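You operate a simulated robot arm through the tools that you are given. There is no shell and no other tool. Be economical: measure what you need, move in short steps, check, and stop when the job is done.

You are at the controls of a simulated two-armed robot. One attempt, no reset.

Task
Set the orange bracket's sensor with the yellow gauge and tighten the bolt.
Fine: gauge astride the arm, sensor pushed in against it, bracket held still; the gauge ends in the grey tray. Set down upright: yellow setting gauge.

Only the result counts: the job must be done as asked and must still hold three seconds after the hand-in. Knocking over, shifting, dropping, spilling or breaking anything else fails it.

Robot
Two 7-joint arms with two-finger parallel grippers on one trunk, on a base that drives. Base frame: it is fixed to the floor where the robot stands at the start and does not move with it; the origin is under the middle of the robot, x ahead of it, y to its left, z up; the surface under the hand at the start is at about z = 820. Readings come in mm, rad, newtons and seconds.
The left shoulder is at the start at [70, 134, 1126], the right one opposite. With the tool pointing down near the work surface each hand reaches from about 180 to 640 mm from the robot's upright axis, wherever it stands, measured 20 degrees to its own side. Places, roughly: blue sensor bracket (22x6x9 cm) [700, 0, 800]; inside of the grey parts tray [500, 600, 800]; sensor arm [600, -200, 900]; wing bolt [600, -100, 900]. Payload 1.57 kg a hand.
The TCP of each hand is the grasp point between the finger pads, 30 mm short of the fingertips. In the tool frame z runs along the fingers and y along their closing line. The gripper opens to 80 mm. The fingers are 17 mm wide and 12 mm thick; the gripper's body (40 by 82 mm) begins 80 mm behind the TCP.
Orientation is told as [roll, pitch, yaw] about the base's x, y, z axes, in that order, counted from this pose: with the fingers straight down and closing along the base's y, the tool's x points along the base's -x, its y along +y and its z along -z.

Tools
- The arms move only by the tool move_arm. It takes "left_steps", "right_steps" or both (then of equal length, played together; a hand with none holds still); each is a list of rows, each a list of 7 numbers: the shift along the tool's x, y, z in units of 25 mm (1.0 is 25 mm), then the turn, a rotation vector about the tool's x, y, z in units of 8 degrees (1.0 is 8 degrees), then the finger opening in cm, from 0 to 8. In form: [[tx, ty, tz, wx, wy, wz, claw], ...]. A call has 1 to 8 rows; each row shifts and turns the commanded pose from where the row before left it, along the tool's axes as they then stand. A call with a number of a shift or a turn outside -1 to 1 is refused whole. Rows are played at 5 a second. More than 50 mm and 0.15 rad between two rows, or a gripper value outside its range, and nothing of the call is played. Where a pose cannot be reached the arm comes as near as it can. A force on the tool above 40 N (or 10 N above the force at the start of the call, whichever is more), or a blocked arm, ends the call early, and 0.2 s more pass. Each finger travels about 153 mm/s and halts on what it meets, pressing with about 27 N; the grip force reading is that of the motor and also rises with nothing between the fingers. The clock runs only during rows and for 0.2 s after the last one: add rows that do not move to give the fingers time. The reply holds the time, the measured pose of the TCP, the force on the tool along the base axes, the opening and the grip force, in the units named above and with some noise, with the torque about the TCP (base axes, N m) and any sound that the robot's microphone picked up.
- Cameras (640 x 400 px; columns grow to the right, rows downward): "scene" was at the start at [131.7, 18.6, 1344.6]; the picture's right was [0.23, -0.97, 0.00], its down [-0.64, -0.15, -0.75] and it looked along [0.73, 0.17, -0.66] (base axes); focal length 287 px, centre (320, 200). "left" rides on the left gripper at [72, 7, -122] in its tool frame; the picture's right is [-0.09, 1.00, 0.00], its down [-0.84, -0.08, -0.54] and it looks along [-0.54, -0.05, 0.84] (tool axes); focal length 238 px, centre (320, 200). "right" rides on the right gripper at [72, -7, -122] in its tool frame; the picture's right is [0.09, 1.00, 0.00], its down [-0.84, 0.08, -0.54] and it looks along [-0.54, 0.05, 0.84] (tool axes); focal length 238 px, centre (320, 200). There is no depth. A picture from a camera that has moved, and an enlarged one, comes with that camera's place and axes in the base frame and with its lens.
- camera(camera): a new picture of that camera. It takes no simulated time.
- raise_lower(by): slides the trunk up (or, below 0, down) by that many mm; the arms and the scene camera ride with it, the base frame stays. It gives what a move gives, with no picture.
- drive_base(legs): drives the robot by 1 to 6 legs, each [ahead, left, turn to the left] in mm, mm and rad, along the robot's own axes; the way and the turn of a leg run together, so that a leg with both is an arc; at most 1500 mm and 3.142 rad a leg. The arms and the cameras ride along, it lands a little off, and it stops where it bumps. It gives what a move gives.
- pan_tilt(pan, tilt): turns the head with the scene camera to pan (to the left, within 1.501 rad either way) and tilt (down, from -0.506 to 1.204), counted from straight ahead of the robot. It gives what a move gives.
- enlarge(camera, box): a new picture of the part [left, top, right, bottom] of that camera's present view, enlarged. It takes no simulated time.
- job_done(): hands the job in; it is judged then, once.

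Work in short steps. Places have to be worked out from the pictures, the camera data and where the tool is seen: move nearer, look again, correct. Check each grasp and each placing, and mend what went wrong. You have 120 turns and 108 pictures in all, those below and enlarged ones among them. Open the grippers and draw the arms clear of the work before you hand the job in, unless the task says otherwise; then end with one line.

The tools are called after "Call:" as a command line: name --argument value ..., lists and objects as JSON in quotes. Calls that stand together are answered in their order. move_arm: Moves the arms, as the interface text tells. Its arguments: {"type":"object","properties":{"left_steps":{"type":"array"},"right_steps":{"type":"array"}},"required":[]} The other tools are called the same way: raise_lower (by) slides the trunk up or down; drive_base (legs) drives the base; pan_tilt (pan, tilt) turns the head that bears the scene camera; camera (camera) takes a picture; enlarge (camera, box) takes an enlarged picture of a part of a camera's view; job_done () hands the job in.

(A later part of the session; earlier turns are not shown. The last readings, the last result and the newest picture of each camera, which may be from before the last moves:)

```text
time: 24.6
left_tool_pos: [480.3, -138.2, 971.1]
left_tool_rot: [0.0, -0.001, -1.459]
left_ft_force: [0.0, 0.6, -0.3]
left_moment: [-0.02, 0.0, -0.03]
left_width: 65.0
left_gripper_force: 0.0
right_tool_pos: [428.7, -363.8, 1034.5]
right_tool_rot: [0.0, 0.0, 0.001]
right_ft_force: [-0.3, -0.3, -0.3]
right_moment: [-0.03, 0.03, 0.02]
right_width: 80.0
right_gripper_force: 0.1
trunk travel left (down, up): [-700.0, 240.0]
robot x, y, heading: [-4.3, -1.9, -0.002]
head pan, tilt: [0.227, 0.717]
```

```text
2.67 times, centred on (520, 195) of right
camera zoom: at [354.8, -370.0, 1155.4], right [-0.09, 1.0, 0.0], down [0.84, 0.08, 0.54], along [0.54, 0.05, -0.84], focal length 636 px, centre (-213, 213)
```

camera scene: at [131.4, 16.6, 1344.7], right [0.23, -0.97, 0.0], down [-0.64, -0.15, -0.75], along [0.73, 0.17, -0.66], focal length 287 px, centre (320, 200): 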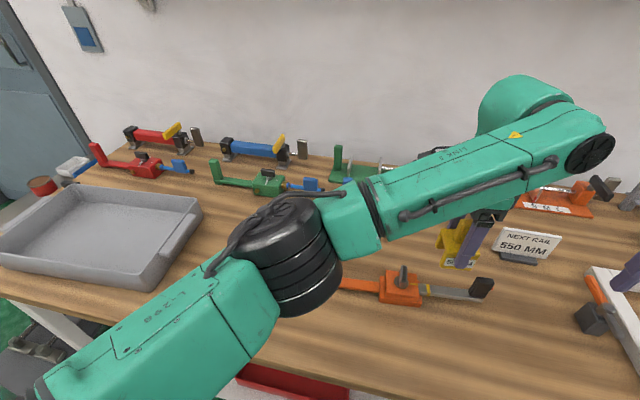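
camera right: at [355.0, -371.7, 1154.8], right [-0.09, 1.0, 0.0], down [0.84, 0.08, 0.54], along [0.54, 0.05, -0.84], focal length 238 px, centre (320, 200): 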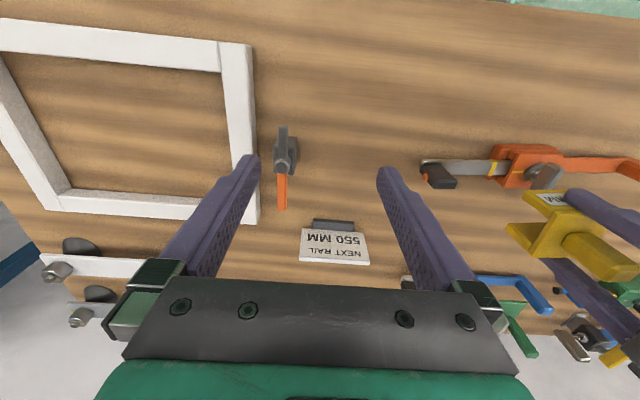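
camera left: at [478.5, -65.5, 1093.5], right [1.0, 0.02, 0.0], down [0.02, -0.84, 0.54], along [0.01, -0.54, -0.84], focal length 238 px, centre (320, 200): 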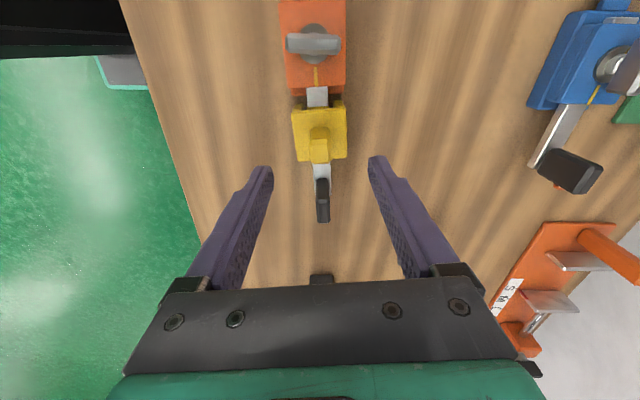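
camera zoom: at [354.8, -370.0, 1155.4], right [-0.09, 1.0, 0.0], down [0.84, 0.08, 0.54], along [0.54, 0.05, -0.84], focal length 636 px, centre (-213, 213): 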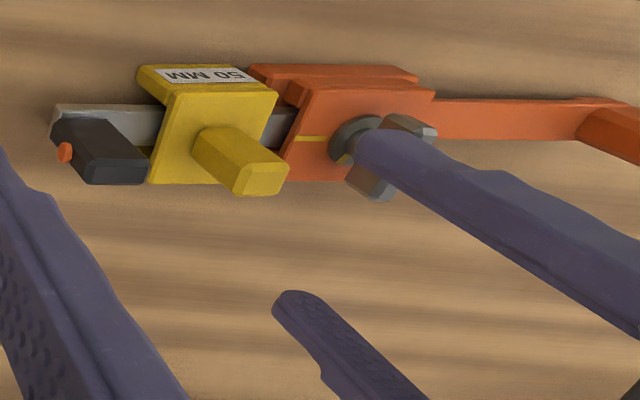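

The gauge is astride the bar between block and sensor head. Next I'll raise the left hand and take it over the orange post to hold the bracket.

Call:
move_arm --left_steps '[[0, 0, -1, 0, 0, 0, 8], [1, 0, -0.6, 0, 0, 0, 8], [1, 0, 0, 0, 0, 0, 8], [1, 0, 0, 0, 0, 0, 8], [1, 0, 0, 0, 0, 0, 8], [1, 0, 0, 0, 0, 0, 8], [1, 0, 0, 0, 0, 0, 8], [1, 0, 0, 0, 0, 0, 8]]'

Call:
move_arm --left_steps '[[1, 0, 0, 0, 0, -1, 8], [0, 0, 0, 0, 0, -1, 8], [0, 0, 0, 0, 0, -1, 8], [0, 0, 0, 0, 0, -1, 8], [0, 0, 0, 0, 0, -1, 8], [0, 0, 0, 0, 0, -1, 8], [0, 0, 0, 0, 0, -1, 8], [0, 0, 0, 0, 0, -1, 8]]'

Call:
move_arm --left_steps '[[0, 0, 0, 0, 0, -1, 8], [0, 0, 0, 0, 0, -1, 8], [0, 0, 0, 0, 0, -1, 8], [0, 0, 0, 0, 0, -0.25, 8], [0, 0, 0, 0, 0, 0, 8]]'

Call:
camera --camera "left"

Call:
camera --camera "scene"

```text
time: 26.4
left_tool_pos: [461.6, 36.4, 1010.0]
left_tool_rot: [0.0, -0.002, -1.459]
left_ft_force: [0.3, 0.2, 0.2]
left_moment: [-0.01, 0.0, 0.0]
left_width: 80.1
left_gripper_force: 0.1
right_tool_pos: [426.2, -362.7, 1034.1]
right_tool_rot: [0.0, -0.001, 0.001]
right_ft_force: [-0.8, 0.8, -0.5]
right_moment: [0.01, -0.04, 0.01]
right_width: 80.0
right_gripper_force: 0.1
trunk travel left (down, up): [-700.0, 240.0]
robot x, y, heading: [-0.4, -0.2, -0.003]
head pan, tilt: [0.227, 0.717]
```

```text
time: 28.2
left_tool_pos: [457.9, 58.7, 1010.4]
left_tool_rot: [-0.001, 0.001, -0.338]
left_ft_force: [-1.0, -0.2, 0.1]
left_moment: [-0.02, 0.0, 0.03]
left_width: 80.0
left_gripper_force: 0.0
right_tool_pos: [427.2, -363.4, 1034.2]
right_tool_rot: [0.0, 0.0, 0.001]
right_ft_force: [-0.2, 0.0, 0.2]
right_moment: [0.0, 0.02, 0.02]
right_width: 79.9
right_gripper_force: 0.0
trunk travel left (down, up): [-700.0, 240.0]
robot x, y, heading: [-1.6, 1.1, -0.0]
head pan, tilt: [0.227, 0.717]
```

```text
time: 29.4
left_tool_pos: [457.9, 60.2, 1009.9]
left_tool_rot: [-0.001, 0.0, 0.114]
left_ft_force: [-0.2, -0.1, 0.0]
left_moment: [-0.07, 0.01, 0.01]
left_width: 80.0
left_gripper_force: 0.1
right_tool_pos: [428.4, -364.4, 1034.3]
right_tool_rot: [-0.001, 0.0, -0.001]
right_ft_force: [-0.3, 0.8, -0.5]
right_moment: [-0.03, 0.02, -0.03]
right_width: 79.8
right_gripper_force: 0.1
trunk travel left (down, up): [-700.0, 240.0]
robot x, y, heading: [-0.7, -1.0, -0.003]
head pan, tilt: [0.227, 0.717]
```

```text
69 pictures are left
camera left: at [386.3, 59.3, 1132.4], right [-0.02, 1.0, 0.0], down [0.84, 0.02, 0.54], along [0.54, 0.01, -0.84], focal length 238 px, centre (320, 200)
```

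left: 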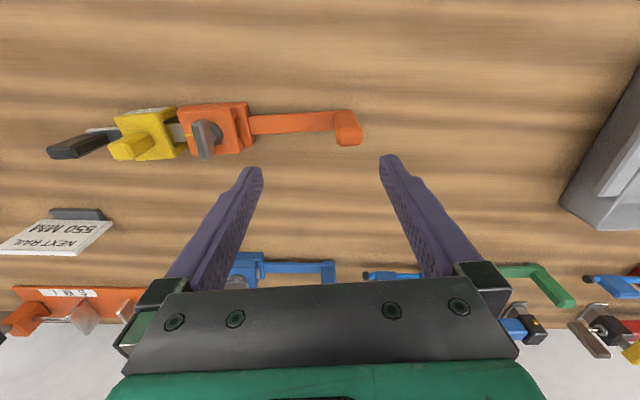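

```text
68 pictures are left
camera scene: at [131.6, 18.5, 1344.6], right [0.23, -0.97, 0.0], down [-0.64, -0.15, -0.75], along [0.73, 0.17, -0.66], focal length 287 px, centre (320, 200)
```

scene: 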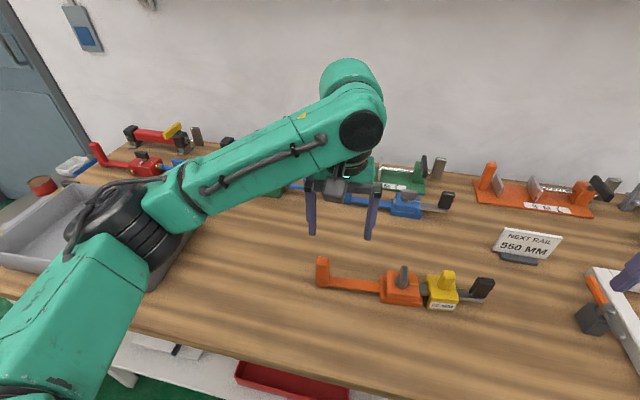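

I'll enlarge the post from both cameras to fix its position.

Call:
enlarge --camera "left" --box '[300, 95, 380, 155]'

Call:
enlarge --camera "scene" --box '[300, 245, 380, 305]'

```text
6.67 times, centred on (340, 125) of left
camera zoom: at [386.3, 59.3, 1132.4], right [-0.02, 1.0, 0.0], down [0.84, 0.02, 0.54], along [0.54, 0.01, -0.84], focal length 1589 px, centre (187, 700)
```

zoom: 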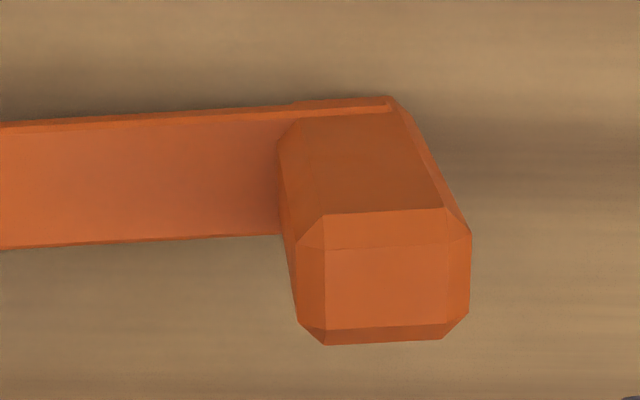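

```text
6.67 times, centred on (340, 275) of scene
camera zoom: at [131.6, 18.5, 1344.6], right [0.23, -0.97, 0.0], down [-0.64, -0.15, -0.75], along [0.73, 0.17, -0.66], focal length 1912 px, centre (187, -300)
```

zoom: 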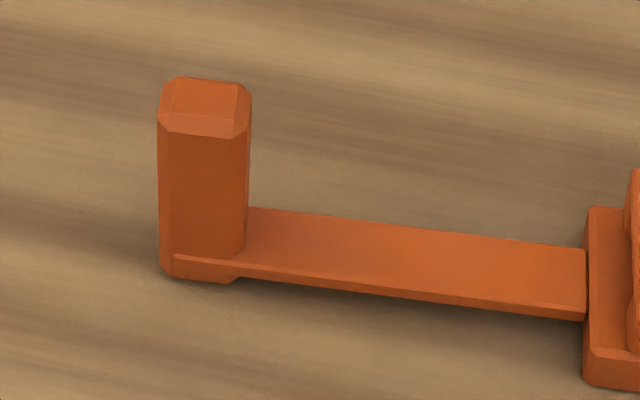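

The post's top is at about (465,91,890) and it is about 27 mm wide. I'll centre on it and go down to z≈885 to check.

Call:
move_arm --left_steps '[[-0.42, 0.6, 0, 0, 0, 0, 8], [0, 0.59, 0, 0, 0, 0, 8], [0, 0, 1, 0, 0, 0, 8], [0, 0, 1, 0, 0, 0, 8], [0, 0, 1, 0, 0, 0, 8], [0, 0, 1, 0, 0, 0, 8], [0, 0, 1, 0, 0, 0, 8], [0, 0, 0, 0, 0, 0, 8]]'

Call:
camera --camera "left"

Call:
enlarge --camera "scene" --box '[280, 200, 440, 300]'

```text
time: 31.2
left_tool_pos: [464.6, 90.8, 885.2]
left_tool_rot: [0.0, -0.001, 0.11]
left_ft_force: [-0.3, 0.4, -0.1]
left_moment: [-0.01, -0.03, 0.01]
left_width: 80.0
left_gripper_force: 0.0
right_tool_pos: [426.8, -364.4, 1034.3]
right_tool_rot: [0.0, 0.0, 0.001]
right_ft_force: [0.9, 0.5, -0.3]
right_moment: [0.01, -0.02, 0.0]
right_width: 80.0
right_gripper_force: 0.1
trunk travel left (down, up): [-700.0, 240.0]
robot x, y, heading: [-1.3, 1.9, -0.003]
head pan, tilt: [0.227, 0.717]
```

```text
65 pictures are left
camera left: at [392.3, 89.6, 1007.8], right [-0.02, 1.0, 0.0], down [0.84, 0.02, 0.54], along [0.54, 0.01, -0.84], focal length 238 px, centre (320, 200)
```

left: 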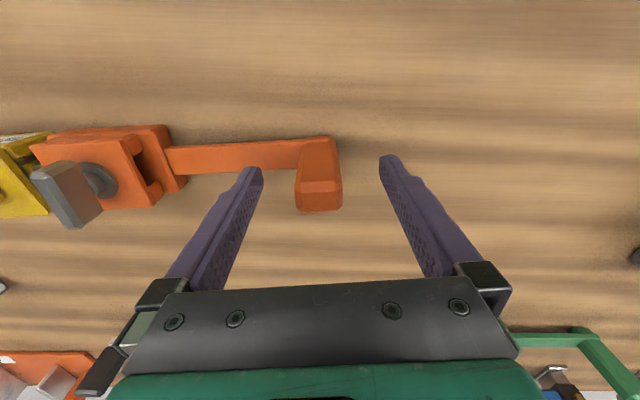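

```text
4.00 times, centred on (360, 250) of scene
camera zoom: at [131.5, 18.4, 1344.7], right [0.23, -0.97, 0.0], down [-0.64, -0.15, -0.75], along [0.73, 0.17, -0.66], focal length 1147 px, centre (160, 0)
```

zoom: 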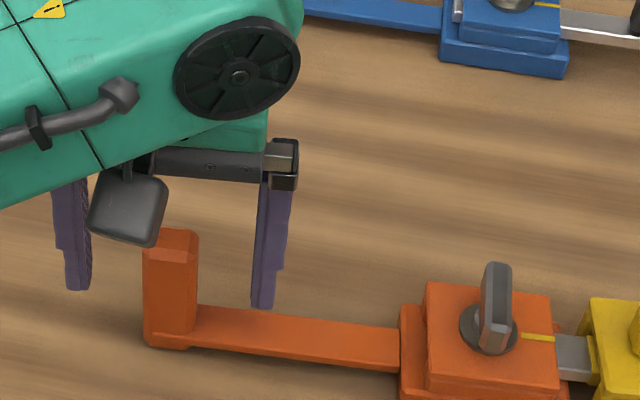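

The post is centred between the fingers. I'll go 14 mm lower and close gradually so the bracket isn't pushed.

Call:
move_arm --left_steps '[[0, 0, 0.3, 0, 0, 0, 8], [0, 0, 0.26, 0, 0, 0, 6], [0, 0, 0, 0, 0, 0, 4.5], [0, 0, 0, 0, 0, 0, 3.4], [0, 0, 0, 0, 0, 0, 2.9], [0, 0, 0, 0, 0, 0, 2.4], [0, 0, 0, 0, 0, 0, 0], [0, 0, 0, 0, 0, 0, 0]]'

Call:
camera --camera "left"

Call:
enlarge --camera "scene" --box '[360, 240, 520, 320]'

Call:
enlarge --camera "right" --box '[400, 120, 640, 230]'

```text
time: 33.0
left_tool_pos: [464.7, 89.8, 872.9]
left_tool_rot: [-0.001, 0.001, 0.11]
left_ft_force: [-0.8, -1.3, -0.1]
left_moment: [0.01, -0.08, -0.27]
left_width: 26.6
left_gripper_force: 27.2
right_tool_pos: [427.4, -363.5, 1033.0]
right_tool_rot: [0.001, 0.001, 0.001]
right_ft_force: [-1.0, -0.1, -0.2]
right_moment: [0.0, 0.03, 0.02]
right_width: 80.1
right_gripper_force: 0.1
trunk travel left (down, up): [-700.0, 240.0]
robot x, y, heading: [-1.4, -0.8, -0.004]
head pan, tilt: [0.227, 0.717]
```

```text
63 pictures are left
camera left: at [392.2, 89.3, 994.2], right [-0.02, 1.0, 0.0], down [0.84, 0.02, 0.54], along [0.54, 0.01, -0.84], focal length 238 px, centre (320, 200)
```

left: 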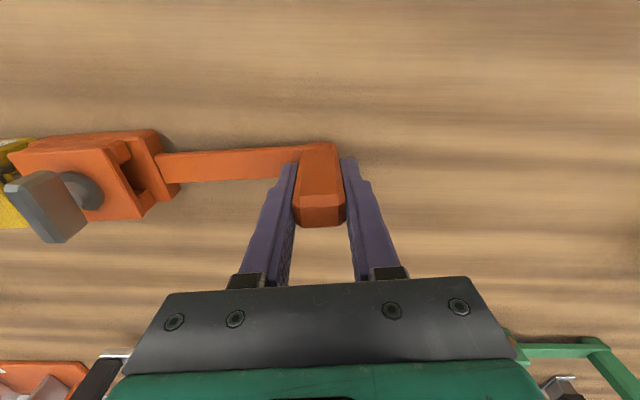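

```text
4.00 times, centred on (440, 280) of scene
camera zoom: at [131.6, 18.2, 1344.6], right [0.23, -0.97, 0.0], down [-0.64, -0.15, -0.75], along [0.73, 0.17, -0.66], focal length 1147 px, centre (-160, -120)
```

zoom: 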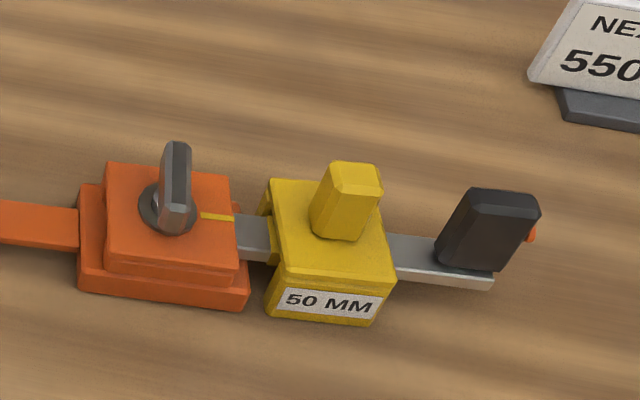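

```text
2.67 times, centred on (520, 175) of right
camera zoom: at [355.1, -370.3, 1155.2], right [-0.09, 1.0, 0.0], down [0.84, 0.08, 0.54], along [0.54, 0.05, -0.84], focal length 636 px, centre (-213, 267)
```

zoom: 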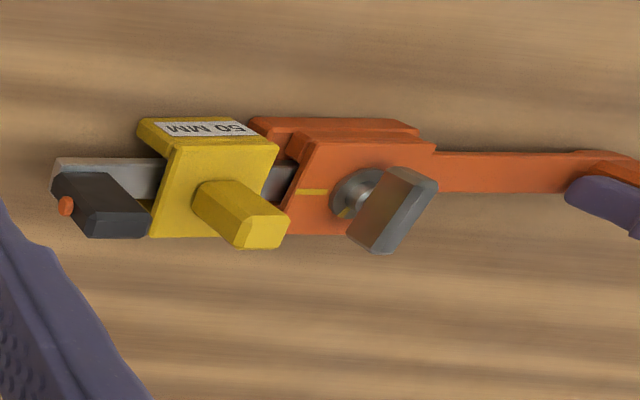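

The post is gripped (26.6 mm, 27 N). The left hand will now hold it. I'll bring the right hand above the sensor head and turn it so the fingers close across the bar.

Call:
move_arm --right_steps '[[-0.4, 0.9, 0, 0, 0, 0, 8], [-0.4, 0.9, 0, 0, 0, 0, 8], [-0.4, 0.9, 0, 0, 0, 0, 8], [-0.4, 0.9, 0, 0, 0, 0, 8], [-0.4, 0.9, 0, 0, 0, 0, 8], [-0.4, 0.9, 0, 0, 0, 0, 8], [0, 0.9, 0, 0, 0, 0, 8], [0, 0, 0, 0, 0, -1, 8]]'

Call:
move_arm --right_steps '[[0, 0, 0, 0, 0, -1, 8], [0, 0, 0, 0, 0, -1, 8], [0, 0, 0, 0, 0, -1, 8], [0, 0, 0, 0, 0, -1, 8], [0, 0, 0, 0, 0, -1, 8], [0, 0, 0, 0, 0, -1, 8], [0, 0, 0, 0, 0, -1, 8], [0, 0, 0, 0, 0, -1, 8]]'

Call:
move_arm --right_steps '[[0, 0, 0, 0, 0, -1, 8], [0, 0, 0, 0, 0, -1, 8], [0, 0, 0, 0, 0, -1, 8], [0, 0, 0, 0, 0, -0.05, 8], [0, 0, 0, 0, 0, 0, 8]]'

Call:
camera --camera "right"

Call:
camera --camera "scene"

```text
time: 34.8
left_tool_pos: [464.7, 90.9, 872.1]
left_tool_rot: [0.0, -0.001, 0.111]
left_ft_force: [-1.5, 0.4, 0.1]
left_moment: [-0.04, 0.13, -0.23]
left_width: 26.3
left_gripper_force: 27.4
right_tool_pos: [486.5, -204.4, 1035.3]
right_tool_rot: [0.001, 0.0, 0.14]
right_ft_force: [-0.1, 0.2, -0.2]
right_moment: [0.0, -0.05, -0.01]
right_width: 80.0
right_gripper_force: 0.1
trunk travel left (down, up): [-700.0, 240.0]
robot x, y, heading: [-1.5, -2.5, -0.002]
head pan, tilt: [0.227, 0.717]
```

```text
time: 36.6
left_tool_pos: [465.1, 90.7, 871.7]
left_tool_rot: [0.0, 0.0, 0.112]
left_ft_force: [-0.6, 1.1, -0.8]
left_moment: [0.2, 0.17, -0.24]
left_width: 25.8
left_gripper_force: 27.0
right_tool_pos: [458.5, -166.2, 998.4]
right_tool_rot: [0.001, -0.002, 0.488]
right_ft_force: [0.9, 0.0, -0.5]
right_moment: [0.02, 0.0, -0.02]
right_width: 79.8
right_gripper_force: 0.1
right hand out of reach, approached as far as the arm can: row 2, 3, 4, 5, 6, 7, 8
trunk travel left (down, up): [-700.0, 240.0]
robot x, y, heading: [1.8, -1.5, -0.001]
head pan, tilt: [0.227, 0.717]
```

```text
time: 37.8
left_tool_pos: [464.1, 91.7, 870.4]
left_tool_rot: [0.0, 0.001, 0.111]
left_ft_force: [-0.7, 2.2, 0.3]
left_moment: [0.25, 0.17, -0.23]
left_width: 25.8
left_gripper_force: 27.5
right_tool_pos: [458.3, -166.2, 998.8]
right_tool_rot: [0.001, 0.001, 0.495]
right_ft_force: [-0.5, 1.0, -0.8]
right_moment: [-0.03, -0.02, 0.0]
right_width: 80.0
right_gripper_force: 0.0
right hand out of reach, approached as far as the arm can: row 1, 2, 3
trunk travel left (down, up): [-700.0, 240.0]
robot x, y, heading: [0.1, 3.2, 0.002]
head pan, tilt: [0.227, 0.717]
```

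```text
60 pictures are left
camera right: at [398.5, -206.1, 1118.7], right [-0.55, 0.83, 0.0], down [0.7, 0.47, 0.54], along [0.45, 0.3, -0.84], focal length 238 px, centre (320, 200)
```

right: 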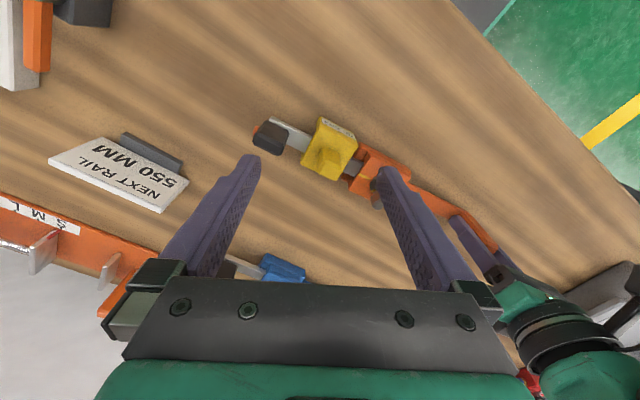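

```text
59 pictures are left
camera scene: at [131.6, 18.9, 1344.6], right [0.23, -0.97, 0.0], down [-0.64, -0.15, -0.75], along [0.73, 0.17, -0.66], focal length 287 px, centre (320, 200)
```

scene: 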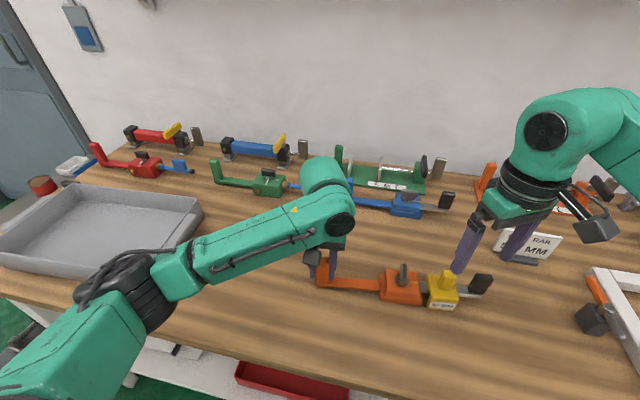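

The right wrist cannot turn past about +0.5 rad here. I'll turn it the other way, as worked for the left hand, testing with a few rows first.

Call:
move_arm --right_steps '[[0, 0, 0, 0, 0, 1, 8], [0, 0, 0, 0, 0, 1, 8], [0, 0, 0, 0, 0, 1, 8], [0, 0, 0, 0, 0, 1, 8]]'

```text
time: 38.8
left_tool_pos: [463.5, 91.5, 872.2]
left_tool_rot: [0.0, 0.0, 0.11]
left_ft_force: [-0.2, 1.3, 1.1]
left_moment: [0.26, 0.15, -0.29]
left_width: 25.9
left_gripper_force: 27.4
right_tool_pos: [459.4, -166.3, 998.3]
right_tool_rot: [0.001, 0.0, -0.066]
right_ft_force: [0.6, -0.4, 0.1]
right_moment: [0.01, 0.01, 0.01]
right_width: 80.1
right_gripper_force: 0.0
trunk travel left (down, up): [-700.0, 240.0]
robot x, y, heading: [-1.7, 0.9, 0.001]
head pan, tilt: [0.227, 0.717]
```

The command follows the measured pose again. I'll raise, shift over the head and continue turning to yaw ≈ -1.46.

Call:
move_arm --right_steps '[[-0.63, -0.74, -1, 0, 0, 0, 8], [-0.63, -0.74, -0.5, 0, 0, 0, 8], [0, 0, 0, 0, 0, 1, 8], [0, 0, 0, 0, 0, 1, 8], [0, 0, 0, 0, 0, 1, 8], [0, 0, 0, 0, 0, 1, 8], [0, 0, 0, 0, 0, 1, 8], [0, 0, 0, 0, 0, 1, 8]]'

Call:
move_arm --right_steps '[[0, 0, 0, 0, 0, 1, 8], [0, 0, 0, 0, 0, 1, 8], [0, 0, 0, 0, 0, 1, 8], [0, 0, 0, 0, 0, 1, 8], [0, 0, 0, 0, 0, 0, 8]]'

Call:
camera --camera "right"

```text
time: 40.6
left_tool_pos: [463.5, 90.4, 873.0]
left_tool_rot: [0.002, 0.0, 0.111]
left_ft_force: [-0.3, 1.6, 0.5]
left_moment: [0.24, 0.15, -0.26]
left_width: 25.9
left_gripper_force: 26.9
right_tool_pos: [489.0, -205.3, 1034.3]
right_tool_rot: [-0.001, -0.001, -0.903]
right_ft_force: [0.1, -0.6, 0.1]
right_moment: [0.02, -0.03, 0.02]
right_width: 80.1
right_gripper_force: 0.0
trunk travel left (down, up): [-700.0, 240.0]
robot x, y, heading: [0.8, -1.6, -0.006]
head pan, tilt: [0.227, 0.717]
```

```text
time: 41.8
left_tool_pos: [464.5, 92.1, 872.8]
left_tool_rot: [-0.001, -0.001, 0.111]
left_ft_force: [0.1, 0.8, 1.2]
left_moment: [0.26, 0.18, -0.23]
left_width: 25.9
left_gripper_force: 27.0
right_tool_pos: [488.1, -205.0, 1035.5]
right_tool_rot: [0.0, -0.001, -1.462]
right_ft_force: [0.1, -0.4, -0.8]
right_moment: [-0.01, 0.04, 0.02]
right_width: 79.7
right_gripper_force: 0.1
trunk travel left (down, up): [-700.0, 240.0]
robot x, y, heading: [0.8, 1.4, 0.002]
head pan, tilt: [0.227, 0.717]
```

```text
58 pictures are left
camera right: at [473.4, -133.8, 1155.8], right [0.98, 0.2, 0.0], down [0.17, -0.82, 0.54], along [0.11, -0.53, -0.84], focal length 238 px, centre (320, 200)
```

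right: 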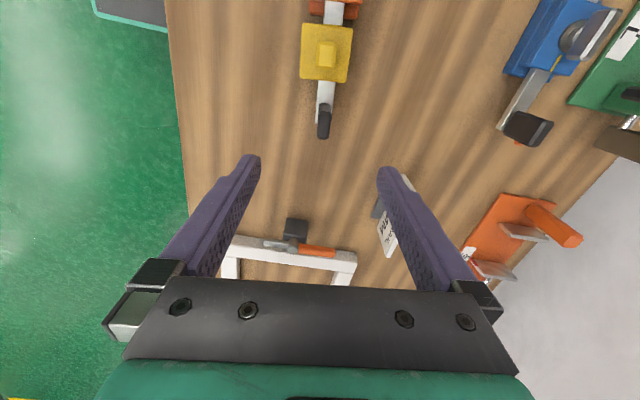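

The turn is done. I'll enlarge the head from this camera and the scene camera to locate it.

Call:
enlarge --camera "right" --box '[280, 10, 380, 150]'

Call:
enlarge --camera "scene" --box '[420, 250, 520, 320]'

```text
2.86 times, centred on (330, 80) of right
camera zoom: at [473.4, -133.8, 1155.8], right [0.98, 0.2, 0.0], down [0.17, -0.82, 0.54], along [0.11, -0.53, -0.84], focal length 681 px, centre (291, 543)
```

zoom: 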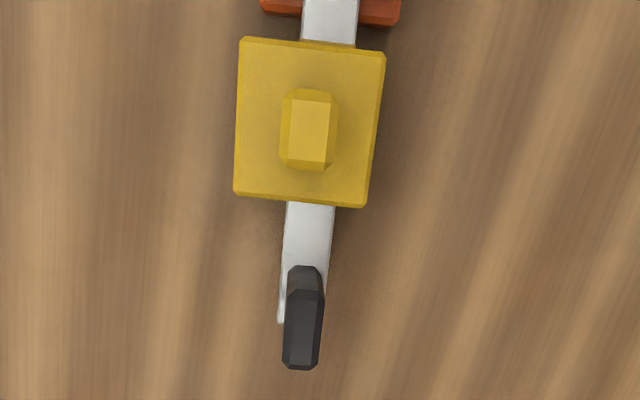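

```text
5.71 times, centred on (470, 285) of scene
camera zoom: at [131.6, 18.8, 1344.6], right [0.23, -0.97, 0.0], down [-0.64, -0.15, -0.75], along [0.73, 0.17, -0.66], focal length 1639 px, centre (-537, -286)
```

zoom: 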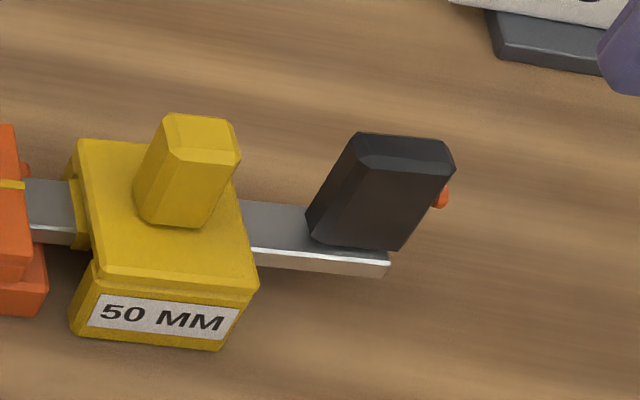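

Head top is near (491,-204,894), about 14 mm across the bar and 28 mm along it. I'll descend to z≈940 and line up by image.

Call:
move_arm --right_steps '[[0, 0, 1, 0, 0, 0, 6], [0, 0, 1, 0, 0, 0, 6], [0, 0, 1, 0, 0, 0, 6], [0, 0, 0.8, 0, 0, 0, 6], [0, 0, 0, 0, 0, 0, 6]]'

Call:
camera --camera "right"

```text
time: 43.0
left_tool_pos: [463.3, 90.1, 872.0]
left_tool_rot: [0.001, 0.001, 0.114]
left_ft_force: [-1.7, 0.7, 0.3]
left_moment: [0.26, 0.18, -0.2]
left_width: 25.9
left_gripper_force: 26.8
right_tool_pos: [489.8, -206.1, 940.8]
right_tool_rot: [0.0, -0.001, -1.459]
right_ft_force: [0.1, 0.2, 0.5]
right_moment: [-0.02, -0.01, -0.01]
right_width: 60.1
right_gripper_force: 0.0
trunk travel left (down, up): [-700.0, 240.0]
robot x, y, heading: [1.8, 1.9, 0.001]
head pan, tilt: [0.227, 0.717]
```

```text
55 pictures are left
camera right: at [473.2, -133.9, 1060.5], right [0.98, 0.2, 0.0], down [0.17, -0.82, 0.54], along [0.11, -0.53, -0.84], focal length 238 px, centre (320, 200)
```

right: 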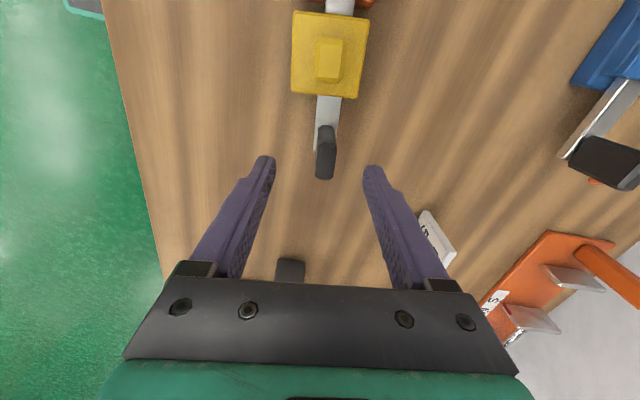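

The head is about 2 mm from being centred between the fingers. I'll correct that and descend to TCP z≈886, which puts the tips just above the bar.

Call:
move_arm --right_steps '[[0.08, 0.1, 0.8, 0, 0, 0, 6], [0, 0, 0.8, 0, 0, 0, 6], [0, 0, 0.6, 0, 0, 0, 6], [0, 0, 0, 0, 0, 0, 6]]'

Call:
camera --camera "right"

Call:
enlarge --camera "scene" --box '[420, 230, 520, 310]'

```text
time: 44.0
left_tool_pos: [465.1, 91.4, 871.2]
left_tool_rot: [0.0, -0.001, 0.111]
left_ft_force: [-1.2, 1.8, 0.3]
left_moment: [0.24, 0.14, -0.24]
left_width: 25.9
left_gripper_force: 27.0
right_tool_pos: [490.5, -204.3, 885.1]
right_tool_rot: [0.001, 0.0, -1.459]
right_ft_force: [0.7, 0.7, 0.1]
right_moment: [-0.01, 0.0, 0.01]
right_width: 60.2
right_gripper_force: 0.0
trunk travel left (down, up): [-700.0, 240.0]
robot x, y, heading: [-3.0, 0.6, -0.008]
head pan, tilt: [0.227, 0.717]
```

```text
54 pictures are left
camera right: at [475.4, -132.2, 1005.1], right [0.98, 0.2, 0.0], down [0.17, -0.82, 0.54], along [0.11, -0.53, -0.84], focal length 238 px, centre (320, 200)
```

right: 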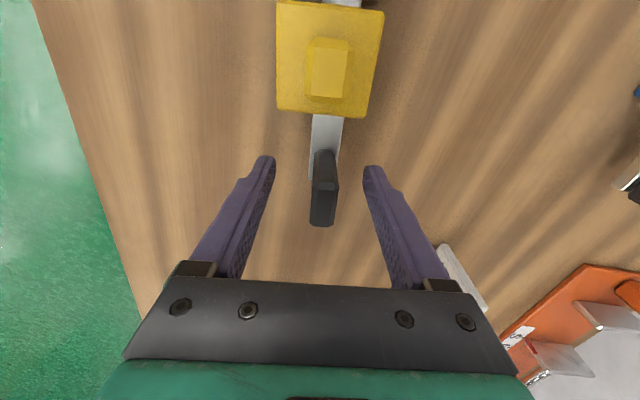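

```text
5.00 times, centred on (470, 270) of scene
camera zoom: at [131.6, 18.8, 1344.6], right [0.23, -0.97, 0.0], down [-0.64, -0.15, -0.75], along [0.73, 0.17, -0.66], focal length 1434 px, centre (-430, -150)
```

zoom: 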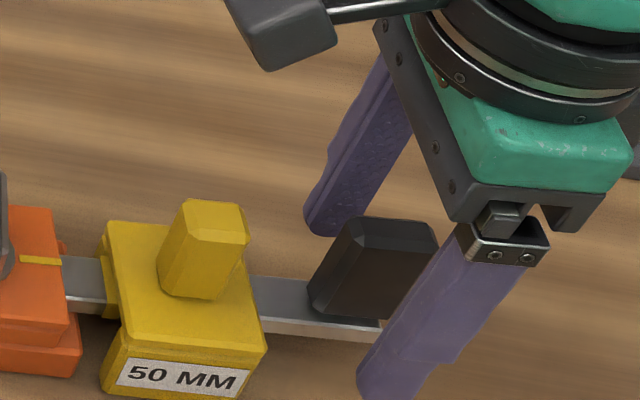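

The head is centred between the fingers. I'll close gently on it.

Call:
move_arm --right_steps '[[0, 0.04, 0, 0, 0, 0, 4], [0, 0, 0, 0, 0, 0, 2.5], [0, 0, 0, 0, 0, 0, 1.8], [0, 0, 0, 0, 0, 0, 1.4], [0, 0, 0, 0, 0, 0, 1], [0, 0, 0, 0, 0, 0, 0], [0, 0, 0, 0, 0, 0, 0]]'

Call:
camera --camera "right"

```text
time: 45.6
left_tool_pos: [463.9, 91.3, 872.3]
left_tool_rot: [0.0, 0.0, 0.113]
left_ft_force: [-2.8, 0.0, -0.5]
left_moment: [0.25, -0.12, -0.61]
left_width: 25.8
left_gripper_force: 27.1
right_tool_pos: [491.4, -203.9, 884.4]
right_tool_rot: [0.001, 0.0, -1.46]
right_ft_force: [3.9, 0.4, 0.1]
right_moment: [-0.07, -0.01, -0.17]
right_width: 13.7
right_gripper_force: 27.1
trunk travel left (down, up): [-700.0, 240.0]
robot x, y, heading: [0.6, 0.9, -0.002]
head pan, tilt: [0.227, 0.717]
```

```text
52 pictures are left
camera right: at [476.5, -131.8, 1005.8], right [0.98, 0.2, 0.0], down [0.17, -0.82, 0.54], along [0.11, -0.53, -0.84], focal length 238 px, centre (320, 200)
```

right: 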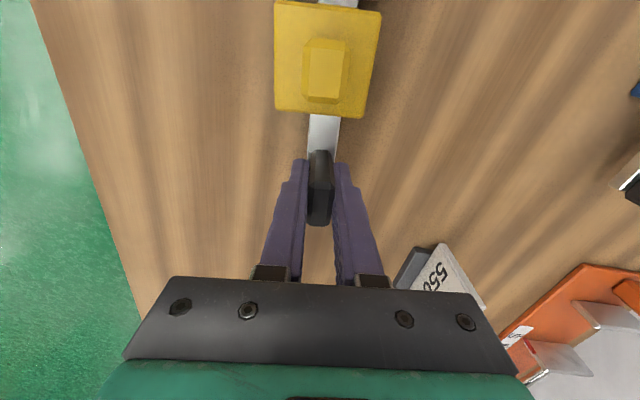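

The head is gripped at 13.7 mm, with a slight side force, so I'll ease that as I go. I'll slide the sensor in along the bar in small steps and watch the forces.

Call:
move_arm --right_steps '[[0.15, 0.03, 0, 0, 0, 0, 0], [0.2, 0, 0, 0, 0, 0, 0], [0.2, 0, 0, 0, 0, 0, 0], [0.2, 0, 0, 0, 0, 0, 0], [0, 0, 0, 0, 0, 0, 0]]'

Call:
camera --camera "right"

```text
time: 46.8
left_tool_pos: [463.5, 91.4, 871.4]
left_tool_rot: [-0.001, 0.0, 0.112]
left_ft_force: [-1.2, 0.3, 0.1]
left_moment: [0.5, 0.17, -0.14]
left_width: 25.7
left_gripper_force: 27.4
right_tool_pos: [489.5, -184.8, 884.9]
right_tool_rot: [-0.001, -0.001, -1.459]
right_ft_force: [0.2, -0.9, 0.3]
right_moment: [-0.31, -0.14, -0.22]
right_width: 13.7
right_gripper_force: 26.9
trunk travel left (down, up): [-700.0, 240.0]
robot x, y, heading: [0.7, 0.6, -0.001]
head pan, tilt: [0.227, 0.717]
```

```text
51 pictures are left
camera right: at [474.6, -112.2, 1005.7], right [0.98, 0.2, 0.0], down [0.17, -0.82, 0.54], along [0.11, -0.53, -0.84], focal length 238 px, centre (320, 200)
```

right: 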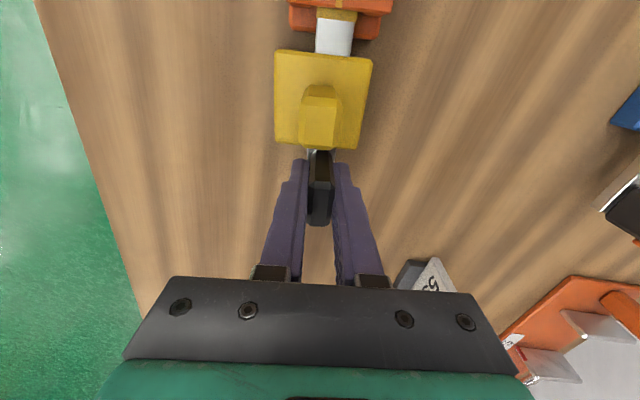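

The sensor slides easily and is nearly at the gauge. I'll continue in 3 mm steps until it seats against the block.

Call:
move_arm --right_steps '[[0.12, 0, 0, 0, 0, 0, 0], [0.12, 0, 0, 0, 0, 0, 0], [0.12, 0, 0, 0, 0, 0, 0], [0, 0, 0, 0, 0, 0, 0]]'

Call:
camera --camera "right"

Call:
enlarge --camera "scene" --box '[370, 230, 490, 320]'

```text
time: 47.8
left_tool_pos: [464.0, 90.9, 872.0]
left_tool_rot: [-0.001, 0.0, 0.112]
left_ft_force: [-1.5, 1.0, -1.1]
left_moment: [0.58, 0.11, -0.14]
left_width: 25.9
left_gripper_force: 27.4
right_tool_pos: [489.8, -174.9, 883.5]
right_tool_rot: [0.0, 0.002, -1.459]
right_ft_force: [1.4, -1.3, 1.0]
right_moment: [-0.56, -0.08, -0.16]
right_width: 13.8
right_gripper_force: 27.7
trunk travel left (down, up): [-700.0, 240.0]
robot x, y, heading: [3.0, -0.6, 0.0]
head pan, tilt: [0.227, 0.717]
```

```text
50 pictures are left
camera right: at [474.1, -103.7, 1005.7], right [0.98, 0.2, 0.0], down [0.17, -0.82, 0.54], along [0.11, -0.53, -0.84], focal length 238 px, centre (320, 200)
```

right: 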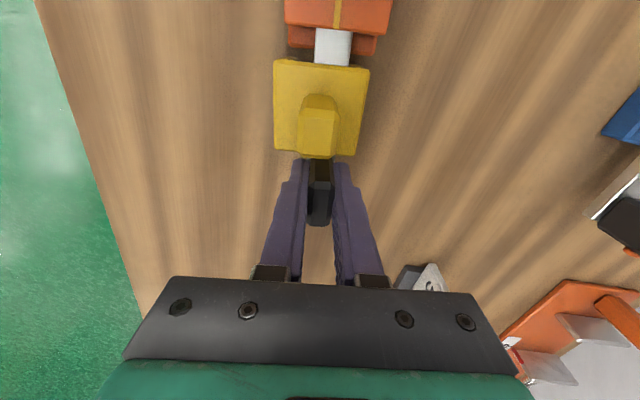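

```text
4.44 times, centred on (430, 275) of scene
camera zoom: at [131.7, 18.8, 1344.6], right [0.23, -0.97, 0.0], down [-0.64, -0.15, -0.75], along [0.73, 0.17, -0.66], focal length 1275 px, centre (-169, -133)
```

zoom: 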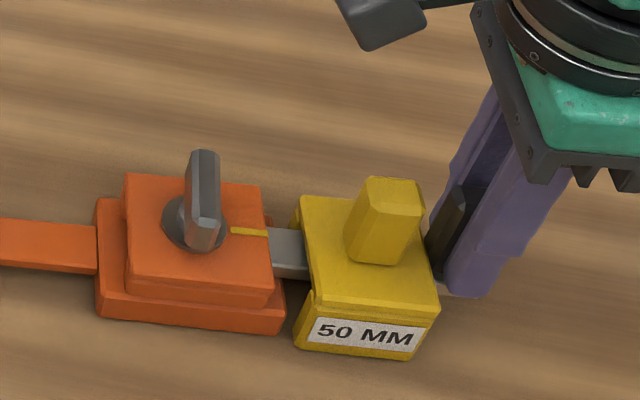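

The head has reached the gauge; about 8 mm of gap to the block remains. I'll push on in 2–3 mm steps.

Call:
move_arm --right_steps '[[0.1, 0, 0, 0, 0, 0, 0], [0.1, 0, 0, 0, 0, 0, 0], [0.08, 0, 0, 0, 0, 0, 0], [0, 0, 0, 0, 0, 0, 0]]'

Call:
enlarge --camera "right" --box '[240, 0, 400, 180]'

Call:
enlarge --camera "scene" --box '[370, 230, 490, 320]'

```text
time: 48.8
left_tool_pos: [463.9, 90.5, 870.7]
left_tool_rot: [0.002, 0.0, 0.114]
left_ft_force: [-1.1, 7.6, -0.4]
left_moment: [-0.19, 0.11, 0.04]
left_width: 25.6
left_gripper_force: 27.6
right_tool_pos: [489.7, -169.1, 885.7]
right_tool_rot: [0.001, 0.0, -1.461]
right_ft_force: [0.7, -10.4, 5.5]
right_moment: [0.59, 0.13, -0.05]
right_width: 13.3
right_gripper_force: 26.9
trunk travel left (down, up): [-700.0, 240.0]
robot x, y, heading: [-0.9, 1.2, 0.003]
head pan, tilt: [0.227, 0.717]
```

```text
2.22 times, centred on (320, 90) of right
camera zoom: at [473.7, -97.6, 1005.7], right [0.98, 0.2, 0.0], down [0.17, -0.82, 0.54], along [0.11, -0.53, -0.84], focal length 530 px, centre (320, 444)
```

zoom: 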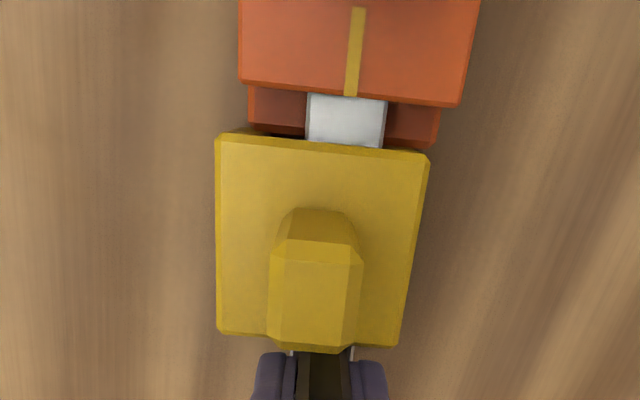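

```text
4.44 times, centred on (430, 275) of scene
camera zoom: at [131.0, 18.1, 1344.7], right [0.23, -0.97, 0.0], down [-0.64, -0.15, -0.75], along [0.73, 0.17, -0.66], focal length 1275 px, centre (-169, -133)
```

zoom: 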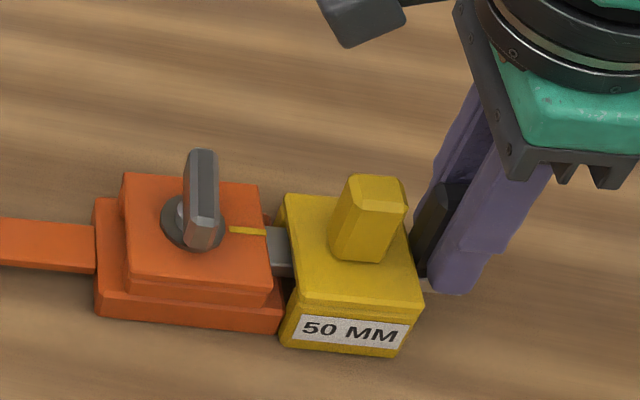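

The gauge is seated against the block (10 N push, met by the left hand). I'll release the head and lift straight up.

Call:
move_arm --right_steps '[[0, 0, 0, 0, 0, 0, 2.5], [0, 0, 0, 0, 0, 0, 4], [0, 0, 0, 0, 0, 0, 4], [0, 0, -1, 0, 0, 0, 4], [0, 0, -1, 0, 0, 0, 4], [0, 0, -1, 0, 0, 0, 4], [0, 0, -1, 0, 0, 0, 4], [0, 0, 0, 0, 0, 0, 4]]'

Call:
camera --camera "right"

Call:
enlarge --camera "scene" --box '[370, 230, 490, 320]'

```text
time: 50.6
left_tool_pos: [463.9, 90.8, 871.7]
left_tool_rot: [0.0, 0.0, 0.111]
left_ft_force: [-1.4, 0.1, 1.2]
left_moment: [0.05, -0.02, -0.22]
left_width: 26.2
left_gripper_force: 27.1
right_tool_pos: [488.8, -169.3, 985.8]
right_tool_rot: [-0.002, 0.0, -1.457]
right_ft_force: [0.4, 0.2, 0.1]
right_moment: [0.0, 0.03, 0.0]
right_width: 40.1
right_gripper_force: 0.0
trunk travel left (down, up): [-700.0, 240.0]
robot x, y, heading: [-1.4, -1.1, 0.001]
head pan, tilt: [0.227, 0.717]
```

```text
46 pictures are left
camera right: at [472.9, -97.8, 1106.8], right [0.98, 0.2, 0.0], down [0.17, -0.82, 0.54], along [0.11, -0.53, -0.84], focal length 238 px, centre (320, 200)
```

right: 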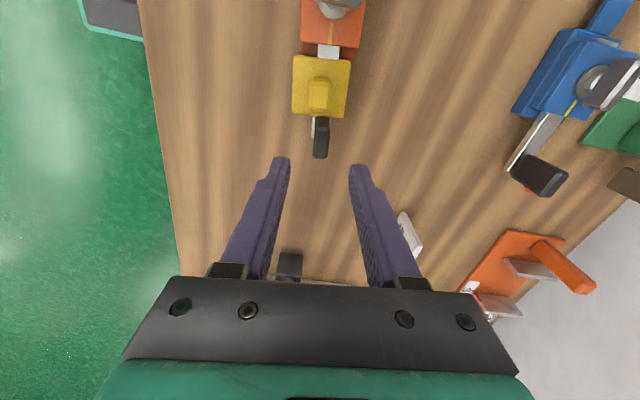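

```text
4.44 times, centred on (430, 275) of scene
camera zoom: at [131.8, 18.4, 1344.6], right [0.23, -0.97, 0.0], down [-0.64, -0.15, -0.75], along [0.73, 0.17, -0.66], focal length 1275 px, centre (-169, -133)
```

zoom: 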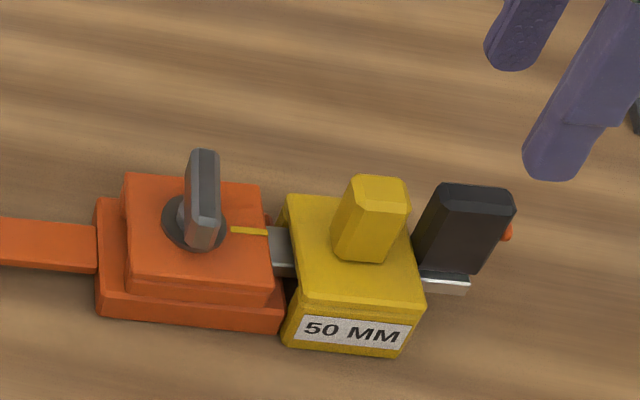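

The sensor sits against the gauge. The wing lies almost along x above the block at about (473,-64), and its yellow mark is about 45° short of the block's line, clockwise. I'll turn the right hand back and move over the wing.

Call:
move_arm --right_steps '[[0, 0, -1, 0, 0, -1, 6], [0, 0, 0, 0, 0, -1, 6], [0, 0, 0, 0, 0, -1, 6], [0, 0, 0, 0, 0, -1, 6], [0, 0, 0, 0, 0, -1, 6], [0, 0, 0, 0, 0, -1, 6], [0, 0, 0, 0, 0, -1, 6], [0, 0, 0, 0, 0, -1, 6]]'

Call:
move_arm --right_steps '[[0, 0, 0, 0, 0, -1, 6], [0, 0, 0, 0, 0, -1, 6], [0.4, 1, 0, 0, 0, 0, 6], [0.45, 1, 0, 0, 0, 0, 6], [0, 1, 0, 0, 0, 0, 6], [0, 1, 0, 0, 0, 0, 6], [0, 0.15, 0, 0, 0, 0, 6]]'

Call:
camera --camera "right"

Call:
enlarge --camera "scene" --box '[340, 210, 500, 310]'

```text
time: 52.4
left_tool_pos: [464.1, 90.4, 872.0]
left_tool_rot: [0.001, 0.001, 0.113]
left_ft_force: [0.5, 0.7, 0.5]
left_moment: [0.21, -0.01, -0.18]
left_width: 26.2
left_gripper_force: 26.8
right_tool_pos: [489.4, -167.5, 1010.3]
right_tool_rot: [-0.001, -0.001, -0.341]
right_ft_force: [-0.1, 0.5, 0.4]
right_moment: [0.01, 0.03, -0.01]
right_width: 60.1
right_gripper_force: 0.0
trunk travel left (down, up): [-700.0, 240.0]
robot x, y, heading: [-1.7, 2.4, -0.005]
head pan, tilt: [0.227, 0.717]
```

```text
time: 54.0
left_tool_pos: [464.1, 91.0, 871.7]
left_tool_rot: [-0.001, 0.0, 0.111]
left_ft_force: [-0.8, -0.3, 0.5]
left_moment: [0.12, -0.06, -0.23]
left_width: 25.9
left_gripper_force: 27.1
right_tool_pos: [475.3, -61.8, 1008.6]
right_tool_rot: [0.0, 0.001, -0.062]
right_ft_force: [0.5, -0.2, 0.3]
right_moment: [-0.01, -0.01, 0.0]
right_width: 60.3
right_gripper_force: 0.1
trunk travel left (down, up): [-700.0, 240.0]
robot x, y, heading: [-0.1, 2.3, -0.0]
head pan, tilt: [0.227, 0.717]
```

```text
44 pictures are left
camera right: at [401.8, -64.4, 1130.5], right [-0.03, 1.0, 0.0], down [0.84, 0.02, 0.54], along [0.54, 0.02, -0.84], focal length 238 px, centre (320, 200)
```

right: 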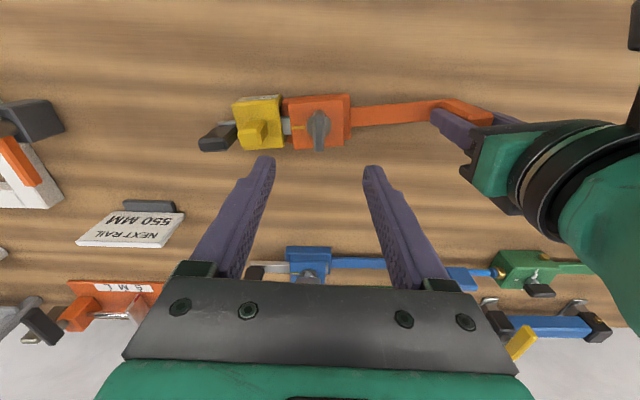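

```text
4.00 times, centred on (420, 260) of scene
camera zoom: at [131.7, 18.6, 1344.6], right [0.23, -0.97, 0.0], down [-0.64, -0.15, -0.75], along [0.73, 0.17, -0.66], focal length 1147 px, centre (-80, -40)
```

zoom: 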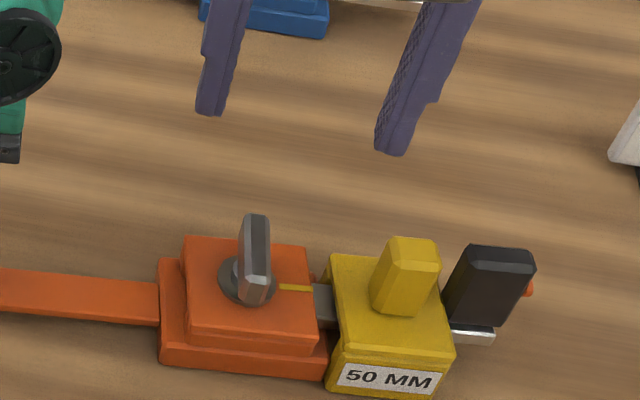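

Good view; I'll enlarge the wing from the right camera.

Call:
enlarge --camera "right" --box '[270, 80, 370, 165]'

```text
4.71 times, centred on (320, 122) of right
camera zoom: at [401.8, -64.4, 1130.5], right [-0.03, 1.0, 0.0], down [0.84, 0.02, 0.54], along [0.54, 0.02, -0.84], focal length 1122 px, centre (320, 565)
```

zoom: 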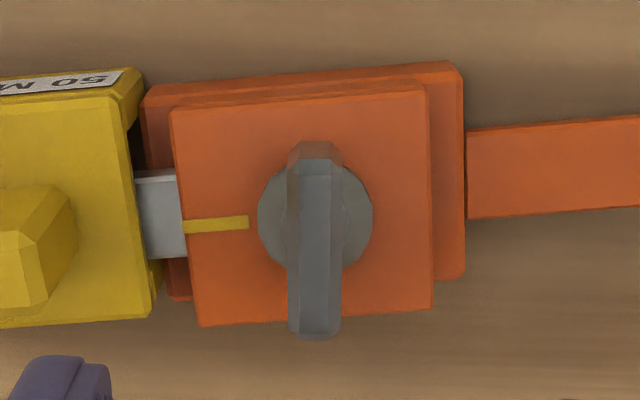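

The wing axis is at about (477,-62) with its top at z≈885, lying along x. I'll narrow the fingers to 4 cm, align the yaw and lower to z≈905 first.

Call:
move_arm --right_steps '[[-0.06, 0, 0, 0, 0, -0.4, 4], [0, 0, 1, 0, 0, 0, 4], [0, 0, 1, 0, 0, 0, 4], [0, 0, 1, 0, 0, 0, 4], [0, 0, 1, 0, 0, 0, 4], [0, 0, 0.1, 0, 0, 0, 4], [0, 0, 0, 0, 0, 0, 4]]'

Call:
camera --camera "right"

Call:
enlarge --camera "scene" --box '[360, 220, 480, 310]'

```text
time: 55.6
left_tool_pos: [464.1, 90.8, 871.9]
left_tool_rot: [-0.001, -0.002, 0.112]
left_ft_force: [-0.4, -0.1, 0.7]
left_moment: [0.19, 0.01, -0.12]
left_width: 25.9
left_gripper_force: 26.7
right_tool_pos: [474.8, -63.8, 907.0]
right_tool_rot: [0.0, 0.0, -0.006]
right_ft_force: [-0.1, -0.1, 0.1]
right_moment: [-0.03, 0.02, 0.0]
right_width: 39.9
right_gripper_force: 0.1
trunk travel left (down, up): [-700.0, 240.0]
robot x, y, heading: [-5.7, -0.2, -0.003]
head pan, tilt: [0.227, 0.717]
```

```text
41 pictures are left
camera right: at [402.6, -68.9, 1028.6], right [-0.09, 1.0, 0.0], down [0.84, 0.07, 0.54], along [0.54, 0.05, -0.84], focal length 238 px, centre (320, 200)
```

right: 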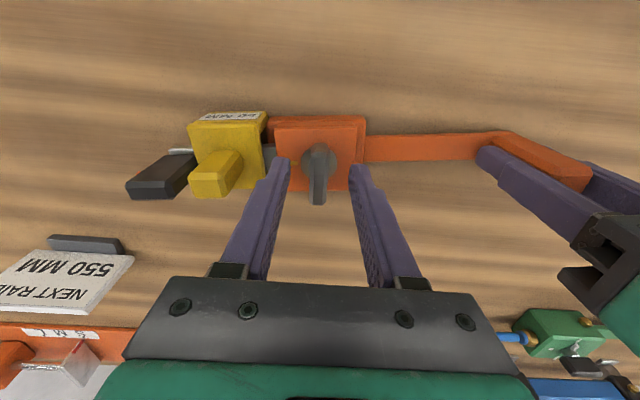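

```text
4.44 times, centred on (420, 265) of scene
camera zoom: at [131.6, 18.6, 1344.6], right [0.23, -0.97, 0.0], down [-0.64, -0.15, -0.75], along [0.73, 0.17, -0.66], focal length 1275 px, centre (-124, -89)
```

zoom: 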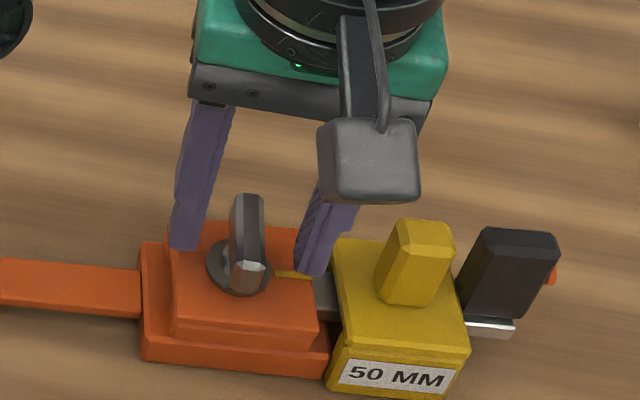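

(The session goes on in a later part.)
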